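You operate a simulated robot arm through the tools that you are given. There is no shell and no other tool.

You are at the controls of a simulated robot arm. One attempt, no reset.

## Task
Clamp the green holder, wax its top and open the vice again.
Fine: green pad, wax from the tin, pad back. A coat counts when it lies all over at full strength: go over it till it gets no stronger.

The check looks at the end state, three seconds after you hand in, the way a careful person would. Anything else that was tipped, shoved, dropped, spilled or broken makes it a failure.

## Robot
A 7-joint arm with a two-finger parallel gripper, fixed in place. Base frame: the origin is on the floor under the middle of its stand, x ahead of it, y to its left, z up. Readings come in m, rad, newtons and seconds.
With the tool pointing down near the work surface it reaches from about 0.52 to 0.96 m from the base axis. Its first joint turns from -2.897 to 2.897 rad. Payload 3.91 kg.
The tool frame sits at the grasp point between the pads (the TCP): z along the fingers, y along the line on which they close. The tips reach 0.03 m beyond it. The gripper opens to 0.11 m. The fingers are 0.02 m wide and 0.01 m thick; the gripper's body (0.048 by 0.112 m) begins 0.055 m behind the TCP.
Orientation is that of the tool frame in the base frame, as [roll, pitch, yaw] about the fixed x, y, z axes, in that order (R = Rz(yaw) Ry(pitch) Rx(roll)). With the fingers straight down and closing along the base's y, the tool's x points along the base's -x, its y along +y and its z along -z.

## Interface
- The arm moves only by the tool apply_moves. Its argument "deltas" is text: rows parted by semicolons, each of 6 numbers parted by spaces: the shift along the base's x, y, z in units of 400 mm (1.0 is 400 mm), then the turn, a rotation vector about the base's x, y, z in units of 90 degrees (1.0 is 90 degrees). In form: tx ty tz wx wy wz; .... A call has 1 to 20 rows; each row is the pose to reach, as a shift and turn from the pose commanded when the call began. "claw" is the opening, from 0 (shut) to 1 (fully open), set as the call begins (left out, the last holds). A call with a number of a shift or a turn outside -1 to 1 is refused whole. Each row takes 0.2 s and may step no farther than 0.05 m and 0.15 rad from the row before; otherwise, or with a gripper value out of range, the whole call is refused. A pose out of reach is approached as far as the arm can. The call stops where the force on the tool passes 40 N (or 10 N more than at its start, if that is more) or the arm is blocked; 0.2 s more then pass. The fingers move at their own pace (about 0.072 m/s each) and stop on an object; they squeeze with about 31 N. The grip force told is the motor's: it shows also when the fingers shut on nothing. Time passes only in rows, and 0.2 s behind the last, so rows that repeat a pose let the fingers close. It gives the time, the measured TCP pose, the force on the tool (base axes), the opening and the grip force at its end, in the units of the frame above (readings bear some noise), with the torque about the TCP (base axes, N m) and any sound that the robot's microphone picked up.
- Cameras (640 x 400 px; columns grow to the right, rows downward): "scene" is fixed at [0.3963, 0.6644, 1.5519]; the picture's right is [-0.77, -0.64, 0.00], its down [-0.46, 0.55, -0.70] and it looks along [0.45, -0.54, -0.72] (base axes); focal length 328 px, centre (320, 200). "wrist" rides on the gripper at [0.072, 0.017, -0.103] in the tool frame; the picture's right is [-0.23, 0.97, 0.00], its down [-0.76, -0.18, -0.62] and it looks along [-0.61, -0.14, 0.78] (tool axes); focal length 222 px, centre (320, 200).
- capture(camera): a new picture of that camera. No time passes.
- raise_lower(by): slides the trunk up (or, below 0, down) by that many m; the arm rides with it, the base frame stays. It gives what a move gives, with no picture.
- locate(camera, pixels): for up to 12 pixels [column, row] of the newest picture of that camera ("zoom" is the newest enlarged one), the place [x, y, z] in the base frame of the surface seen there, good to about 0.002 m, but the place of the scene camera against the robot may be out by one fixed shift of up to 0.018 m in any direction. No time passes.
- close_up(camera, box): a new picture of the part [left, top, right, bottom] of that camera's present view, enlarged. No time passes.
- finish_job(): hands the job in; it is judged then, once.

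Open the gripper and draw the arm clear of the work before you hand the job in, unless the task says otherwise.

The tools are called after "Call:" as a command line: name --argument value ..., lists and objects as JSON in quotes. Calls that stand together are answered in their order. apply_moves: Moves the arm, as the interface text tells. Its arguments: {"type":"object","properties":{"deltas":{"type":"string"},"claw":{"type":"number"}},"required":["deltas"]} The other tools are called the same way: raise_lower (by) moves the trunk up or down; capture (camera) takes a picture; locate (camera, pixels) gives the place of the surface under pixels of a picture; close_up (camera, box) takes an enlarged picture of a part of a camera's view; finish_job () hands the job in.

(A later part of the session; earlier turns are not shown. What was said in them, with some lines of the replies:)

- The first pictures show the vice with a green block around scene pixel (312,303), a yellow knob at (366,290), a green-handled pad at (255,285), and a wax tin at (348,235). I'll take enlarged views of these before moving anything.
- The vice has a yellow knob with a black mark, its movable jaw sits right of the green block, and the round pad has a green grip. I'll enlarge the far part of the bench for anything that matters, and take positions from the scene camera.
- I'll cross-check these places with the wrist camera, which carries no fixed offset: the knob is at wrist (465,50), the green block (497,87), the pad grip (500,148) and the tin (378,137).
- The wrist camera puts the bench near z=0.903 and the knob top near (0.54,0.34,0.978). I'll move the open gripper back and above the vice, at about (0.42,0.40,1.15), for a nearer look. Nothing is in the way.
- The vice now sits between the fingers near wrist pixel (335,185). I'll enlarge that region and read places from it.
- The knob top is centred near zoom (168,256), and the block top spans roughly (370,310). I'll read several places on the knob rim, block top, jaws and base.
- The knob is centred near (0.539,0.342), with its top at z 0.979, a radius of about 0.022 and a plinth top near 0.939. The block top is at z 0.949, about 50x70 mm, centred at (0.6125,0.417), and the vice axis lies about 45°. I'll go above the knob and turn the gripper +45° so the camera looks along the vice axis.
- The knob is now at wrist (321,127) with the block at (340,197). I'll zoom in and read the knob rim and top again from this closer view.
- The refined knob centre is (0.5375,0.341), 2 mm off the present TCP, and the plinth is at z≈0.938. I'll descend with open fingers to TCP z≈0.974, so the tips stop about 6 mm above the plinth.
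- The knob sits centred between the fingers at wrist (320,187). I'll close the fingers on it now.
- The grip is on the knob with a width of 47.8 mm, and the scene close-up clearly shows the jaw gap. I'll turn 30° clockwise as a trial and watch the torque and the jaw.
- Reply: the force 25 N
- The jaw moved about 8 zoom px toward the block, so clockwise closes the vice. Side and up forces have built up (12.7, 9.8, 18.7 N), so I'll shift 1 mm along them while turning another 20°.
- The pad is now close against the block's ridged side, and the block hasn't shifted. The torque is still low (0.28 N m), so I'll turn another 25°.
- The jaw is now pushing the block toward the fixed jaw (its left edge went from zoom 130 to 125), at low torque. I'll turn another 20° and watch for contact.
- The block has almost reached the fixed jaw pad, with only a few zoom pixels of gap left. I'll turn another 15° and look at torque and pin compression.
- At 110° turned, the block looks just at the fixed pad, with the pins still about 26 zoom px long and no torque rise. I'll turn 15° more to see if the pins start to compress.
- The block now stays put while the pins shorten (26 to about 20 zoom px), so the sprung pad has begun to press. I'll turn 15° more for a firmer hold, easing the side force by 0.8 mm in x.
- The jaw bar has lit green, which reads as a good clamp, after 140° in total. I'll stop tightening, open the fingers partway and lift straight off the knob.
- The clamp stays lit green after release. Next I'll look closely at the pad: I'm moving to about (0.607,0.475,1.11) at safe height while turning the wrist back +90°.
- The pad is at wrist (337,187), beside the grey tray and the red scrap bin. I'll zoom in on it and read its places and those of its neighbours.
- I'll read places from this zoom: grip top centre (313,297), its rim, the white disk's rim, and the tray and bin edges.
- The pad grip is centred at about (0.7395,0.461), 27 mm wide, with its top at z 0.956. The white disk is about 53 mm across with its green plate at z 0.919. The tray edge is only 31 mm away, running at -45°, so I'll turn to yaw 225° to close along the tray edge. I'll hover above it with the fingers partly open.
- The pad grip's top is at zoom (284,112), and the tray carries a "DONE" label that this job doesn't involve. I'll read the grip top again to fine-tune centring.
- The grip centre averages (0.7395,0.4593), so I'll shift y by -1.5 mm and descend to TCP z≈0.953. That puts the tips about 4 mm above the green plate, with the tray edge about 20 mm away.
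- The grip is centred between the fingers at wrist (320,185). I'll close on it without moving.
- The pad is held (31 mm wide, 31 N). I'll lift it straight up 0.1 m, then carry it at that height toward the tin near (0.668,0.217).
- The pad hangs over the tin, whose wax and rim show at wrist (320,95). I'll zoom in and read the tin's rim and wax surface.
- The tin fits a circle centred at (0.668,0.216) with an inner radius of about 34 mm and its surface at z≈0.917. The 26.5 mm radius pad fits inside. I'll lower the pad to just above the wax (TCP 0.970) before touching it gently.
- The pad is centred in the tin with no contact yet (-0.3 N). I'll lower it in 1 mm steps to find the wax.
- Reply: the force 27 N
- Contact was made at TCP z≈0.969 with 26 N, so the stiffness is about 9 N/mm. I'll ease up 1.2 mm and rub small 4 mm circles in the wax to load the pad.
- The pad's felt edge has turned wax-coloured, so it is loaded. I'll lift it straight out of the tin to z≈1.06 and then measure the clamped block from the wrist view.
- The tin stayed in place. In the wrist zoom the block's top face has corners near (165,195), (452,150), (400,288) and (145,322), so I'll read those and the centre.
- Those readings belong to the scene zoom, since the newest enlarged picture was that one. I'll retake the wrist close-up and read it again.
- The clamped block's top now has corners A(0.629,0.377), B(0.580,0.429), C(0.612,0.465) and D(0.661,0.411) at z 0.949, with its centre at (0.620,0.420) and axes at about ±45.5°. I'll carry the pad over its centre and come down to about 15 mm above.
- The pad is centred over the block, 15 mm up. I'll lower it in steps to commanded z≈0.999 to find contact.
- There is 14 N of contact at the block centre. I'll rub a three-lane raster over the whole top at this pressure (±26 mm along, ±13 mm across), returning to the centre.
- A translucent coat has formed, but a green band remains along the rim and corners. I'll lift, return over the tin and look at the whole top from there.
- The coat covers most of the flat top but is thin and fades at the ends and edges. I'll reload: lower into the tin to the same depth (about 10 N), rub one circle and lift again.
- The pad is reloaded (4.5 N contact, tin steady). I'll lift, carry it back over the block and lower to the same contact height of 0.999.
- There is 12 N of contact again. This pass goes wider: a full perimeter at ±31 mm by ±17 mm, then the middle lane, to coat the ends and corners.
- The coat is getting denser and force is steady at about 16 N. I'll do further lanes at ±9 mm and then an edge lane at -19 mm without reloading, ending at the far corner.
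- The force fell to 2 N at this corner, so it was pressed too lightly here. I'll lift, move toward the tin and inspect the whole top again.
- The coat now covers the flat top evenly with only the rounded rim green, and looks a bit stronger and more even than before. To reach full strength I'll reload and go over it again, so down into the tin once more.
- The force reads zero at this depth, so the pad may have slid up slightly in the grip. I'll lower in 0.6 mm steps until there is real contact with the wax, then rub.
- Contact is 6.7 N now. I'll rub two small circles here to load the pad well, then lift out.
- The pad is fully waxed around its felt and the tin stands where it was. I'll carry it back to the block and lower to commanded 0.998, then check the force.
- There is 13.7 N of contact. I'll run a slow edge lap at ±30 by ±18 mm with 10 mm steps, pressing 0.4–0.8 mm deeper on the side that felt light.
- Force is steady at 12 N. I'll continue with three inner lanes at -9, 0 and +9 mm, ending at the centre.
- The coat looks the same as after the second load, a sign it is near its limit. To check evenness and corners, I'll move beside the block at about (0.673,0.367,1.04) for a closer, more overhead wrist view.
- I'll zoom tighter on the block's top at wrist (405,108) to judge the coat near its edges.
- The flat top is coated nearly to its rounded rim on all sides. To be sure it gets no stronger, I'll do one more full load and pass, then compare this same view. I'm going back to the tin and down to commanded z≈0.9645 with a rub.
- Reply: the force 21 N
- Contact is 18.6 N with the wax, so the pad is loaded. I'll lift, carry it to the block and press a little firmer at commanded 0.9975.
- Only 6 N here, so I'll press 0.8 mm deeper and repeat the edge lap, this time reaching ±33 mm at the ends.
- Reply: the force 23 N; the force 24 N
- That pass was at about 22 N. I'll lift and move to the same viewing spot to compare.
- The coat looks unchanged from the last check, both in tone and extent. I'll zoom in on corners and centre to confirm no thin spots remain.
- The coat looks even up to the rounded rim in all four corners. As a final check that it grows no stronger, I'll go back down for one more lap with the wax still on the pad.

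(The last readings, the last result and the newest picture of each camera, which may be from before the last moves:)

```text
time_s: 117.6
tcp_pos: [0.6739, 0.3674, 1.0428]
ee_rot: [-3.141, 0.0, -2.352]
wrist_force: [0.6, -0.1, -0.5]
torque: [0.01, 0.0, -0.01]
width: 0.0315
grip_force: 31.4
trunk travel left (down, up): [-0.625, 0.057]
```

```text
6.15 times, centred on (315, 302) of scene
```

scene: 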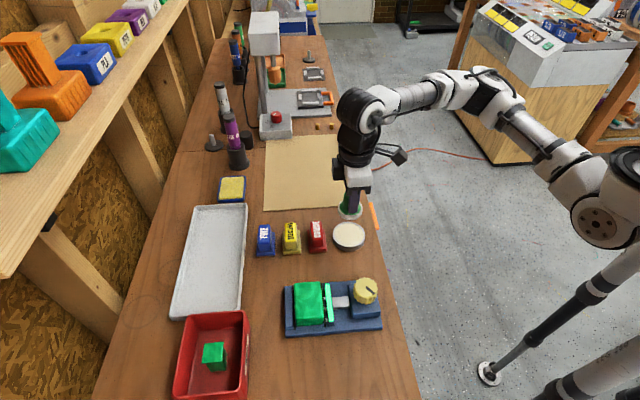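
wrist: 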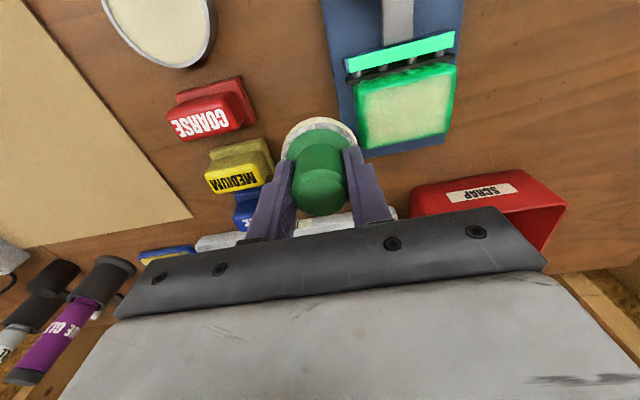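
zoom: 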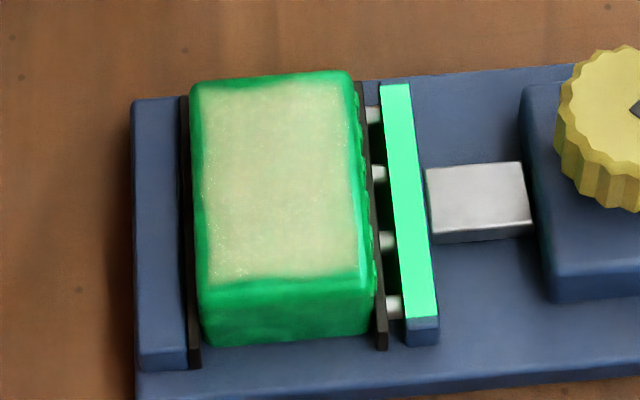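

No change in the coat after the extra lap, so it is at full strength, and the clamp still shows green. Now the pad goes back: I'll carry it to its old spot at (0.7385,0.459) and stop about 6 mm above the bench to check clearance to the tray.

Call:
apply_moves --deltas "0.02 0.03 0.03 0 0 0; 0.055 0.075 0.04 0 0 0; 0.09 0.125 0.04 0 0 0; 0.13 0.18 0.04 0 0 0; 0.1645 0.2285 0.04 0 0 0; 0.1645 0.2285 0 0 0 0; 0.1645 0.2285 -0.07 0 0 0; 0.1645 0.2285 -0.14 0 0 0; 0.1645 0.2285 -0.19 0 0 0; 0.1645 0.2285 -0.206 0 0 0; 0.1645 0.2285 -0.206 0 0 0" --claw 0

Call:
close_up --camera "wrist" --box '[220, 90, 420, 220]'

Call:
close_up --camera "scene" --box '[210, 240, 310, 320]'

```text
time_s: 120.0
tcp_pos: [0.7373, 0.4589, 0.96]
ee_rot: [3.14, 0.001, -2.349]
wrist_force: [0.2, 0.0, -0.6]
torque: [-0.04, -0.01, 0.03]
width: 0.0315
grip_force: 31.7
trunk travel left (down, up): [-0.625, 0.057]
```

```text
3.08 times, centred on (320, 155) of wrist
```

zoom: 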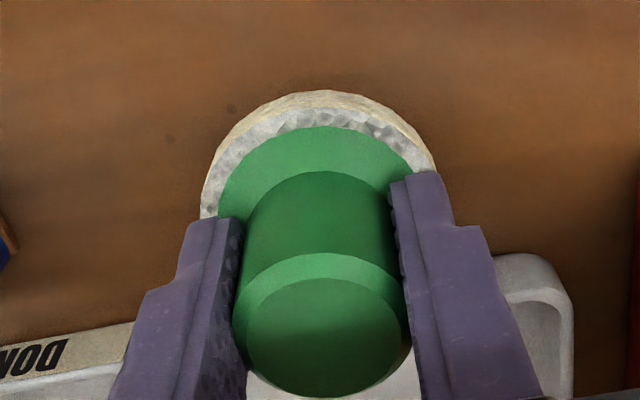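

```text
5.00 times, centred on (260, 280) of scene
```

zoom: 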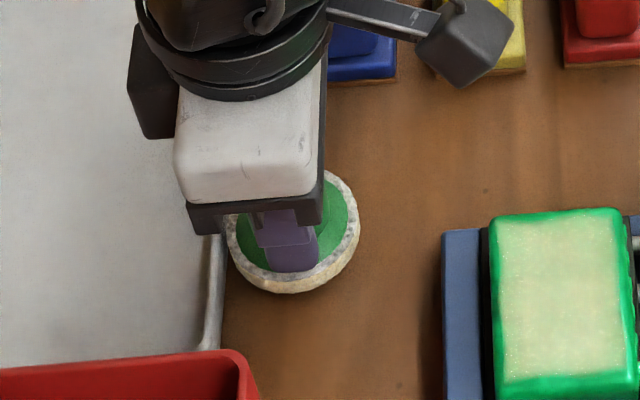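

The pad sits clear of the tray's edge in both views. I'll lower it in small steps until it rests on the bench.

Call:
apply_moves --deltas "0 0 -0.008 0 0 0; 0 0 -0.014 0 0 0; 0 0 -0.0175 0 0 0; 0 0 -0.019 0 0 0; 0 0 -0.0205 0 0 0; 0 0 -0.0205 0 0 0" --claw 0

```text
time_s: 121.4
tcp_pos: [0.7382, 0.458, 0.9507]
ee_rot: [3.141, 0.001, -2.352]
wrist_force: [0.2, -0.4, -0.1]
torque: [0.02, 0.01, -0.02]
width: 0.0314
grip_force: 31.2
trunk travel left (down, up): [-0.625, 0.057]
```

No contact yet at z 0.9507. I'll continue down in 0.4 mm steps.

Call:
apply_moves --deltas "0 0 -0.001 0 0 0; 0 0 -0.002 0 0 0; 0 0 -0.003 0 0 0; 0 0 -0.003 0 0 0" --claw 0

```text
time_s: 122.4
tcp_pos: [0.7389, 0.459, 0.9494]
ee_rot: [3.141, 0.0, -2.351]
wrist_force: [-0.7, -1.0, -0.4]
torque: [0.04, -0.01, 0.01]
width: 0.0312
grip_force: 30.9
trunk travel left (down, up): [-0.625, 0.057]
```

Still free at 0.9494. I'll go on down in 0.4 mm steps.

Call:
apply_moves --deltas "0 0 -0.001 0 0 0; 0 0 -0.002 0 0 0; 0 0 -0.003 0 0 0; 0 0 -0.004 0 0 0; 0 0 -0.004 0 0 0" --claw 0

Call:
close_up --camera "scene" --box '[235, 260, 285, 310]'

```text
time_s: 123.6
tcp_pos: [0.739, 0.4572, 0.947]
ee_rot: [-3.142, 0.0, -2.35]
wrist_force: [-1.1, 0.3, -0.1]
torque: [0.02, 0.03, 0.01]
width: 0.0316
grip_force: 30.9
trunk travel left (down, up): [-0.625, 0.057]
```

```text
8.00 times, centred on (260, 285) of scene
```

zoom: 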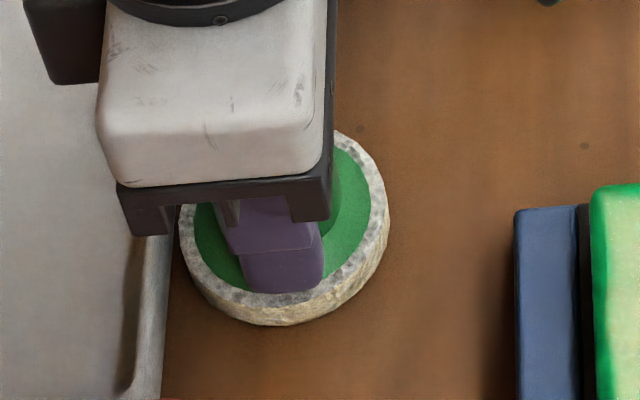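

Still no contact, though the bench near here reads about z 0.899, so contact is expected near TCP 0.947. I'll take a few more small steps, watching the force.

Call:
apply_moves --deltas "0 0 -0.001 0 0 0; 0 0 -0.002 0 0 0; 0 0 -0.003 0 0 0; 0 0 -0.003 0 0 0" --claw 0

```text
time_s: 124.6
tcp_pos: [0.7385, 0.4584, 0.9474]
ee_rot: [-3.141, 0.002, -2.35]
wrist_force: [1.6, 1.0, 6.6]
torque: [0.06, -0.09, -0.02]
width: 0.0315
grip_force: 31.1
trunk travel left (down, up): [-0.625, 0.057]
```

Contact is 6.6 N, so the pad is on the bench. I'll ease up 0.4 mm, open the fingers and rise straight up.

Call:
apply_moves --deltas "0 0 0.001 0 0 0; 0 0 0.001 0 0 0; 0 0 0.001 0 0 0; 0 0 0.001 0 0 0; 0 0 0.02 0 0 0; 0 0 0.08 0 0 0; 0 0 0.16 0 0 0; 0 0 0.25 0 0 0; 0 0 0.25 0 0 0" --claw 0.65

Call:
capture --camera "wrist"

Call:
capture --camera "scene"

```text
time_s: 126.6
tcp_pos: [0.7389, 0.4593, 1.0454]
ee_rot: [3.141, 0.001, -2.351]
wrist_force: [-0.6, 0.0, -0.3]
torque: [0.04, 0.01, 0.01]
width: 0.0716
grip_force: 0.0
trunk travel left (down, up): [-0.625, 0.057]
```

```text
taken
```

wrist: 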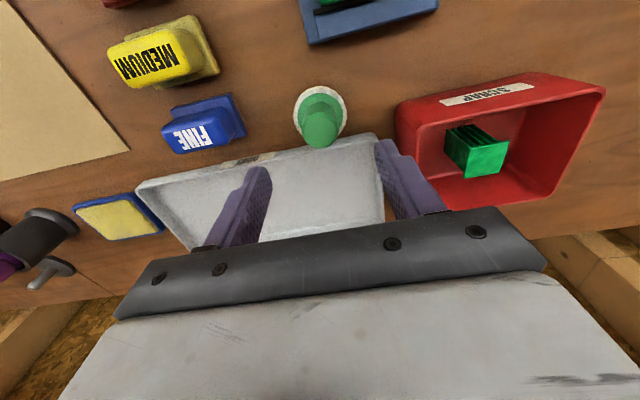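

```text
taken
```

scene: 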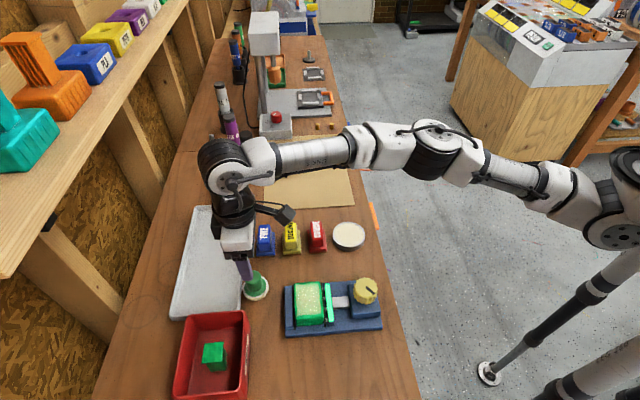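

The pad stands back in its place at wrist (319,115), upright and clear of the tray. Next I'll go above the knob while turning the wrist -90°, the first part of winding back to 85° yaw for the opening turn.

Call:
apply_moves --deltas "-0.045 -0.026 0.0325 0 0 -0.09; -0.09 -0.052 0.0325 0 0 -0.18; -0.136 -0.079 0.0325 0 0 -0.27; -0.181 -0.105 0.0325 0 0 -0.36; -0.227 -0.131 0.0325 0 0 -0.45; -0.272 -0.158 0.0325 0 0 -0.54; -0.318 -0.184 0.0325 0 0 -0.63; -0.363 -0.21 0.0325 0 0 -0.72; -0.408 -0.236 0.0325 0 0 -0.81; -0.454 -0.263 0.0325 0 0 -0.9; -0.485 -0.28 0.0325 0 0 -0.96; -0.499 -0.289 0.0325 0 0 -1; -0.499 -0.289 0.0325 0 0 -1" --claw 0.75

Call:
apply_moves --deltas "0 0 0 0 0 -0.08; 0 0 0 0 0 -0.16; 0 0 0 0 0 -0.24; 0 0 0 0 0 -0.32; 0 0 0 0 0 -0.4; 0 0 0 0 0 -0.48; 0 0 0 0 0 -0.5556; 0 0 0 0 0 -0.5556" --claw 0.75

Call:
capture --camera "wrist"

Call:
close_up --camera "wrist" --box '[260, 80, 380, 180]'

```text
time_s: 129.4
tcp_pos: [0.5401, 0.343, 1.0592]
ee_rot: [3.141, 0.001, 2.362]
wrist_force: [0.4, 0.2, 0.0]
torque: [0.01, -0.02, 0.02]
width: 0.0826
grip_force: 0.0
trunk travel left (down, up): [-0.625, 0.057]
```

```text
time_s: 131.2
tcp_pos: [0.5398, 0.3435, 1.0589]
ee_rot: [3.141, -0.001, 1.487]
wrist_force: [-0.2, 0.5, 0.2]
torque: [0.02, 0.02, 0.02]
width: 0.0827
grip_force: 0.1
trunk travel left (down, up): [-0.625, 0.057]
```

```text
taken
```

wrist: 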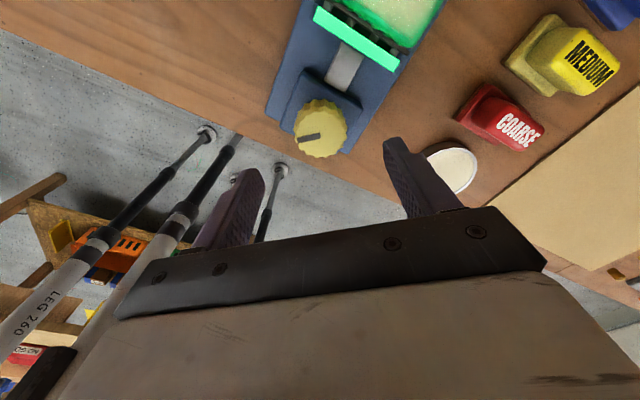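

```text
4.00 times, centred on (320, 130) of wrist
```

zoom: 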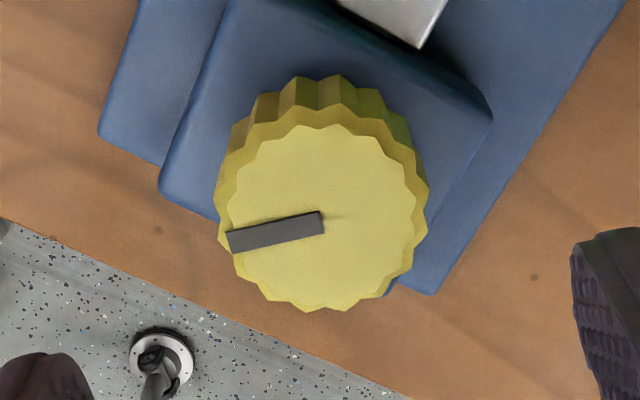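

The knob top is at zoom (323,215), with its mark in the same place relative to the gripper as when I let go. I'll read its rim to set the centre.

Call:
locate --camera "zoom" --pixels '[[323, 215], [240, 215], [408, 215], [323, 132], [323, 298], [265, 155], [380, 155], [265, 275], [380, 275]]'

```text
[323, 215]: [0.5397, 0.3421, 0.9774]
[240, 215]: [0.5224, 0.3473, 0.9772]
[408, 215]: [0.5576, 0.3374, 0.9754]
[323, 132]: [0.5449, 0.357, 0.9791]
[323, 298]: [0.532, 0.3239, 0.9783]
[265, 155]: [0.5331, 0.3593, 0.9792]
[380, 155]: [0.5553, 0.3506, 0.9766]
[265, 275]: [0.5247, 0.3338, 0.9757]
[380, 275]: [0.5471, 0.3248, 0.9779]
```

The knob centre reads (0.5398,0.342), within about 1 mm of the TCP. I'll descend to z≈0.975 around it, then close.

Call:
apply_moves --deltas "0.0012 -0.0015 -0.06 0 0 0; 0.0012 -0.0015 -0.12 0 0 0; 0.0012 -0.0015 -0.17 0 0 0; 0.0012 -0.0015 -0.2 0 0 0; 0.0012 -0.0015 -0.2115 0 0 0; 0.0012 -0.0015 -0.2115 0 0 0" --claw 0.75

Call:
apply_moves --deltas "0 0 0 0 0 0; 0 0 0 0 0 0; 0 0 0 0 0 0; 0 0 0 0 0 0" --claw 0

Call:
capture --camera "wrist"

Call:
close_up --camera "scene" --box '[275, 265, 395, 345]'

```text
time_s: 132.6
tcp_pos: [0.5411, 0.3421, 0.9737]
ee_rot: [-3.141, 0.001, 1.491]
wrist_force: [-0.7, 0.8, -0.1]
torque: [-0.01, 0.01, 0.0]
width: 0.0826
grip_force: 0.0
trunk travel left (down, up): [-0.625, 0.057]
```

```text
time_s: 133.6
tcp_pos: [0.5402, 0.3424, 0.9735]
ee_rot: [3.14, 0.0, 1.491]
wrist_force: [-8.3, 0.0, -4.3]
torque: [0.39, -0.08, 0.17]
width: 0.0475
grip_force: 44.7
trunk travel left (down, up): [-0.625, 0.057]
```

```text
taken
```

wrist: 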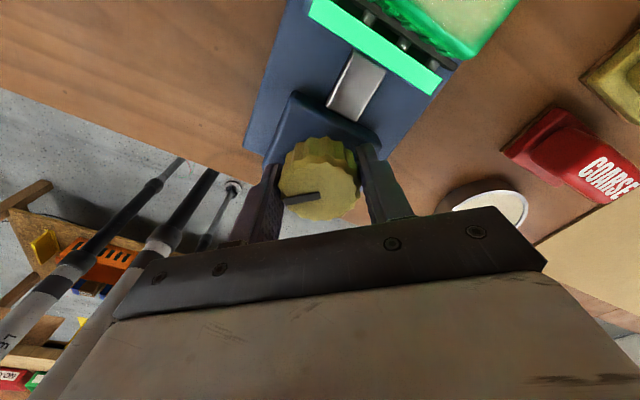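

```text
5.00 times, centred on (335, 305) of scene
```

zoom: 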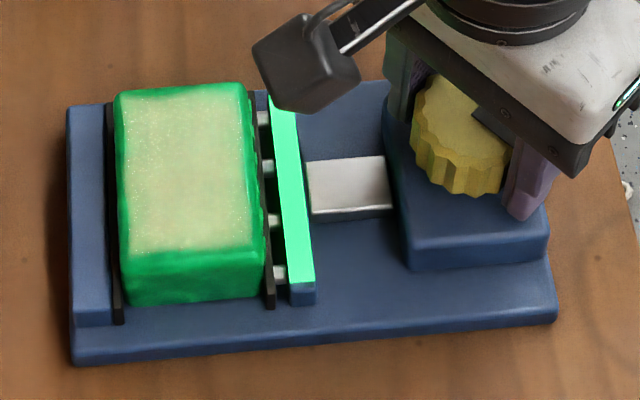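

The knob is gripped (47.5 mm, 45 N). I'll turn counter-clockwise 30° to loosen, easing the -8 N side force a little.

Call:
apply_moves --deltas "-0.0015 0 0 0 0 0.06; -0.0015 0 0 0 0 0.12; -0.0015 0 0 0 0 0.18; -0.0015 0 0 0 0 0.24; -0.0015 0 0 0 0 0.3; -0.0015 0 0 0 0 0.333" --claw 0

Call:
close_up --camera "scene" --box '[275, 265, 395, 345]'

```text
time_s: 135.0
tcp_pos: [0.5398, 0.3427, 0.974]
ee_rot: [-3.141, 0.002, 2.014]
wrist_force: [-8.6, -8.1, -23.9]
torque: [0.89, -0.58, -0.24]
width: 0.0478
grip_force: 44.9
trunk travel left (down, up): [-0.625, 0.057]
```

```text
5.00 times, centred on (335, 305) of scene
```

zoom: 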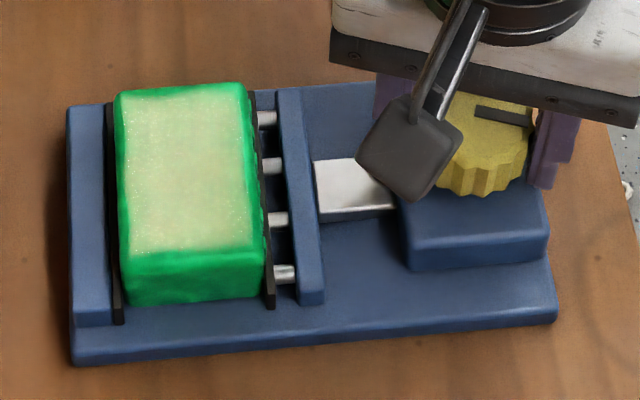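

The lamp went off and the pins have extended, so it is unclamping. A -24 N vertical pull has built up, so I'll shift down 0.8 mm while turning 25° more.

Call:
apply_moves --deltas "-0.0015 -0.0015 -0.002 0 0 0; -0.0015 -0.0015 -0.002 0 0 0.055; -0.0015 -0.0015 -0.002 0 0 0.11; -0.0015 -0.0015 -0.002 0 0 0.166; -0.0015 -0.0015 -0.002 0 0 0.222; -0.0015 -0.0015 -0.002 0 0 0.278" --claw 0

Call:
close_up --camera "scene" --box '[275, 265, 395, 345]'

```text
time_s: 136.4
tcp_pos: [0.5389, 0.3423, 0.9734]
ee_rot: [-3.142, 0.0, 2.45]
wrist_force: [-0.5, -5.7, -15.7]
torque: [-0.48, -1.0, -0.27]
width: 0.048
grip_force: 45.2
trunk travel left (down, up): [-0.625, 0.057]
```

```text
5.00 times, centred on (335, 305) of scene
```

zoom: 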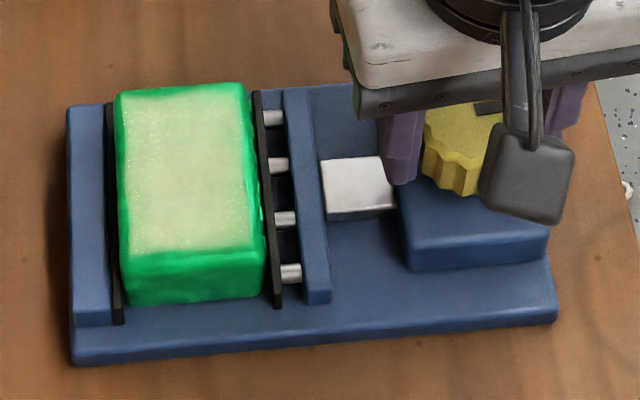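

The pad has now left the block, and the block stays put. I'll keep opening, another 30°.

Call:
apply_moves --deltas "0 -0.001 -0.001 0 0 0.06; 0 -0.001 -0.001 0 0 0.12; 0 -0.001 -0.001 0 0 0.18; 0 -0.001 -0.001 0 0 0.24; 0 -0.001 -0.001 0 0 0.3; 0 -0.001 -0.001 0 0 0.333" --claw 0

Call:
apply_moves --deltas "0 -0.001 0 0 0 0.06; 0 -0.001 0 0 0 0.12; 0 -0.001 0 0 0 0.18; 0 -0.001 0 0 0 0.24; 0 -0.001 0 0 0 0.3; 0 -0.001 0 0 0 0.333" --claw 0

Call:
close_up --camera "scene" --box '[275, 265, 395, 345]'

```text
time_s: 137.8
tcp_pos: [0.5382, 0.3415, 0.9749]
ee_rot: [3.141, 0.0, 2.97]
wrist_force: [0.3, -7.3, -9.9]
torque: [-0.46, -0.15, -0.22]
width: 0.0476
grip_force: 44.6
trunk travel left (down, up): [-0.625, 0.057]
```

```text
time_s: 139.2
tcp_pos: [0.5386, 0.3414, 0.9729]
ee_rot: [-3.141, -0.001, -2.787]
wrist_force: [2.4, -2.0, -4.8]
torque: [-1.1, 0.76, -0.25]
width: 0.0478
grip_force: 45.0
trunk travel left (down, up): [-0.625, 0.057]
```

```text
5.00 times, centred on (335, 305) of scene
```

zoom: 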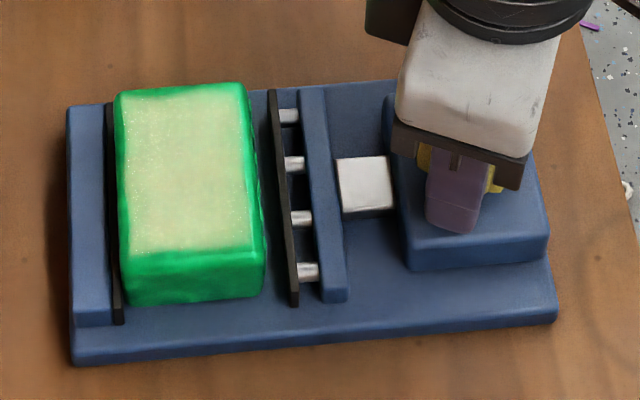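

After 115° the jaw stands well back from the block. I'll turn the remaining 25° to bring the knob to its original open position.

Call:
apply_moves --deltas "0 0 0 0 0 0.055; 0 0 0 0 0 0.11; 0 0 0 0 0 0.166; 0 0 0 0 0 0.222; 0 0 0 0 0 0.278; 0 0 0 0 0 0.278" --claw 0

Call:
close_up --camera "scene" --box '[275, 265, 395, 345]'

```text
time_s: 140.6
tcp_pos: [0.538, 0.3404, 0.9731]
ee_rot: [-3.141, -0.002, -2.352]
wrist_force: [3.6, -4.1, -1.7]
torque: [-0.08, -0.76, -0.75]
width: 0.0478
grip_force: 44.5
trunk travel left (down, up): [-0.625, 0.057]
```

```text
5.00 times, centred on (335, 305) of scene
```

zoom: 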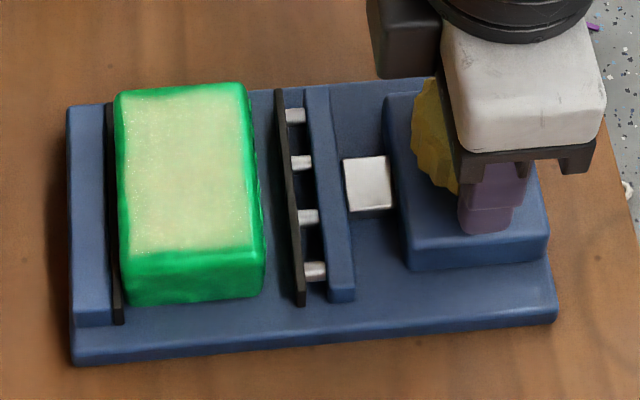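

The jaw is back at its starting place, and a -0.75 N m torque suggests the end stop. I'll open the fingers and rise straight off the knob.

Call:
apply_moves --deltas "0 0 0 0 0 -0.005; 0 0 0 0 0 -0.005; 0 0 0 0 0 -0.005; 0 0 0 0 0 -0.005; 0 0 0.05 0 0 -0.005; 0 0 0.125 0 0 -0.005; 0 0 0.22 0 0 -0.005; 0 0 0.3 0 0 -0.005; 0 0 0.3 0 0 -0.005" --claw 0.85

Call:
apply_moves --deltas "-0.01 -0.05 0.05 0 0 -0.06; -0.02 -0.13 0.1 0 0 -0.13; -0.03 -0.21 0.14 0 0 -0.2; -0.04 -0.29 0.17 0 0 -0.27; -0.04 -0.37 0.2 0 0 -0.34; -0.03 -0.45 0.22 0 0 -0.41; -0.02 -0.53 0.22 0 0 -0.48; -0.02 -0.53 0.22 0 0 -0.48" --claw 1

Call:
capture --camera "scene"

Call:
close_up --camera "scene" --box '[220, 210, 400, 350]'

Call:
capture --camera "wrist"

```text
time_s: 142.6
tcp_pos: [0.5389, 0.3404, 1.0959]
ee_rot: [-3.141, -0.001, -2.358]
wrist_force: [-0.2, 0.5, 0.4]
torque: [-0.04, -0.01, -0.02]
width: 0.0938
grip_force: 0.1
trunk travel left (down, up): [-0.625, 0.057]
```

```text
time_s: 144.4
tcp_pos: [0.5318, 0.1319, 1.181]
ee_rot: [-3.14, -0.001, -3.115]
wrist_force: [-0.1, -0.1, 0.2]
torque: [0.04, -0.03, 0.02]
width: 0.1098
grip_force: 0.0
trunk travel left (down, up): [-0.625, 0.057]
```

```text
taken
```

scene: 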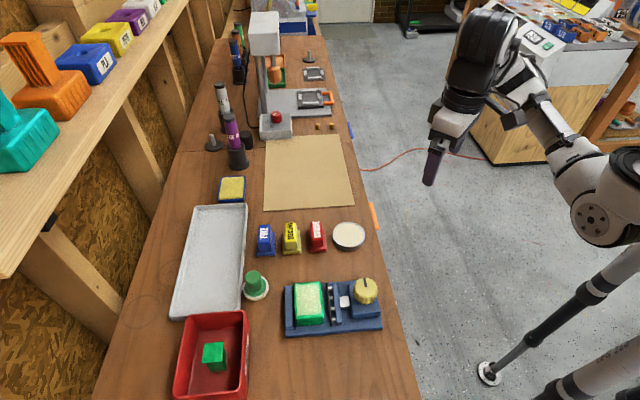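

```text
2.86 times, centred on (310, 280) of scene
```

zoom: 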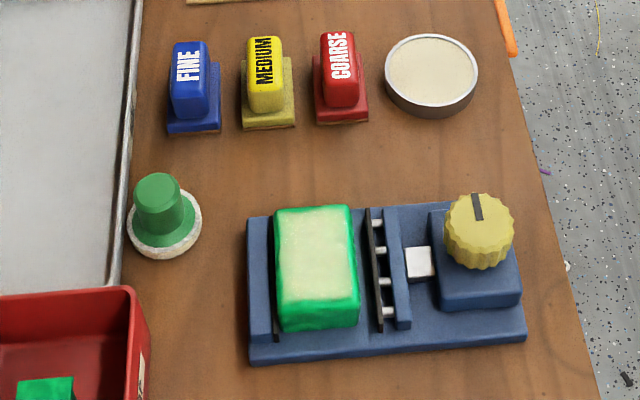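

```text
taken
```

wrist: 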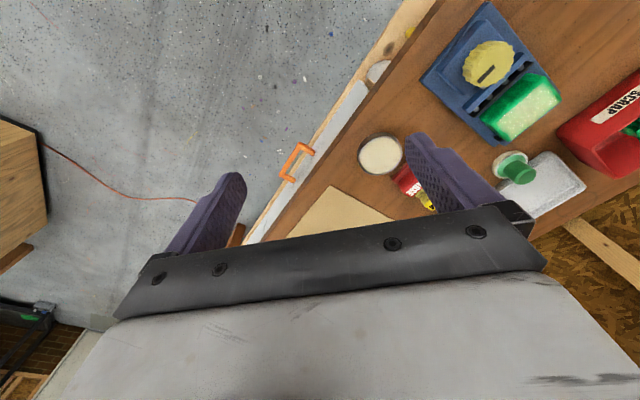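

The vice is open with its knob mark back in its first position, the pad stands in its place, the tin and blocks haven't moved, and the arm is clear. One last close look at the coated top before handing in.

Call:
close_up --camera "scene" --box '[288, 275, 335, 330]'

Call:
close_up --camera "wrist" --box '[470, 60, 570, 160]'

```text
7.27 times, centred on (312, 302) of scene
```

zoom: 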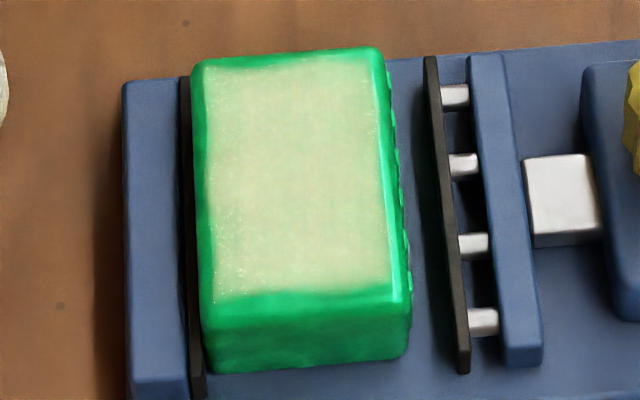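

```text
4.00 times, centred on (520, 110) of wrist
```

zoom: 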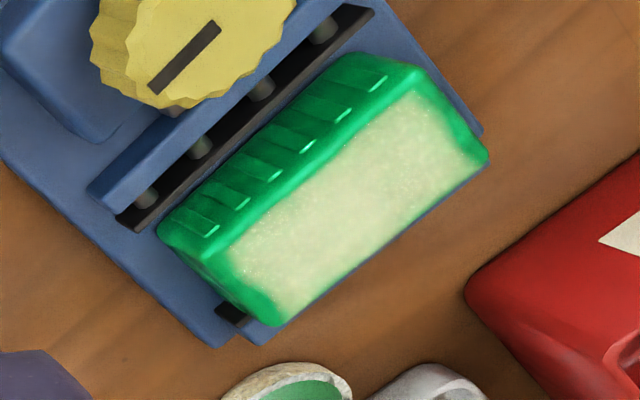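

The wax covers the whole flat top evenly, and the last lap made it no stronger. The vice is open, the pad is back in place, and the arm is clear with its gripper open, so I'm handing in.

Call:
finish_job

```text
The job is handed in.
```

I clamped the green holder, waxed its top to full strength, opened the vice again and handed the job in. I haven't seen the result of the check.

- **Clamp:** a 140° clockwise turn of the knob closed the vice until its jaw bar lit green. It stayed lit through all the waxing.
- **Wax:** I loaded the green pad from the tin four times and went over the whole top after each. A fifth lap made no visible difference. The coat covers the whole flat top evenly; only the rounded edge is still green.
- **Pad:** it is back upright in its old spot, within about 2 mm, and clear of the tray.
- **Vice:** I turned the knob back the full 140°, so the jaw and the knob mark are where they started. The holder now sits against the fixed jaw, a few millimetres from where it began, because clamping pushed it there.

In the last pictures the tin, the other blocks, the tray and the scrap bin were where they started. The arm was clear, with the gripper open.
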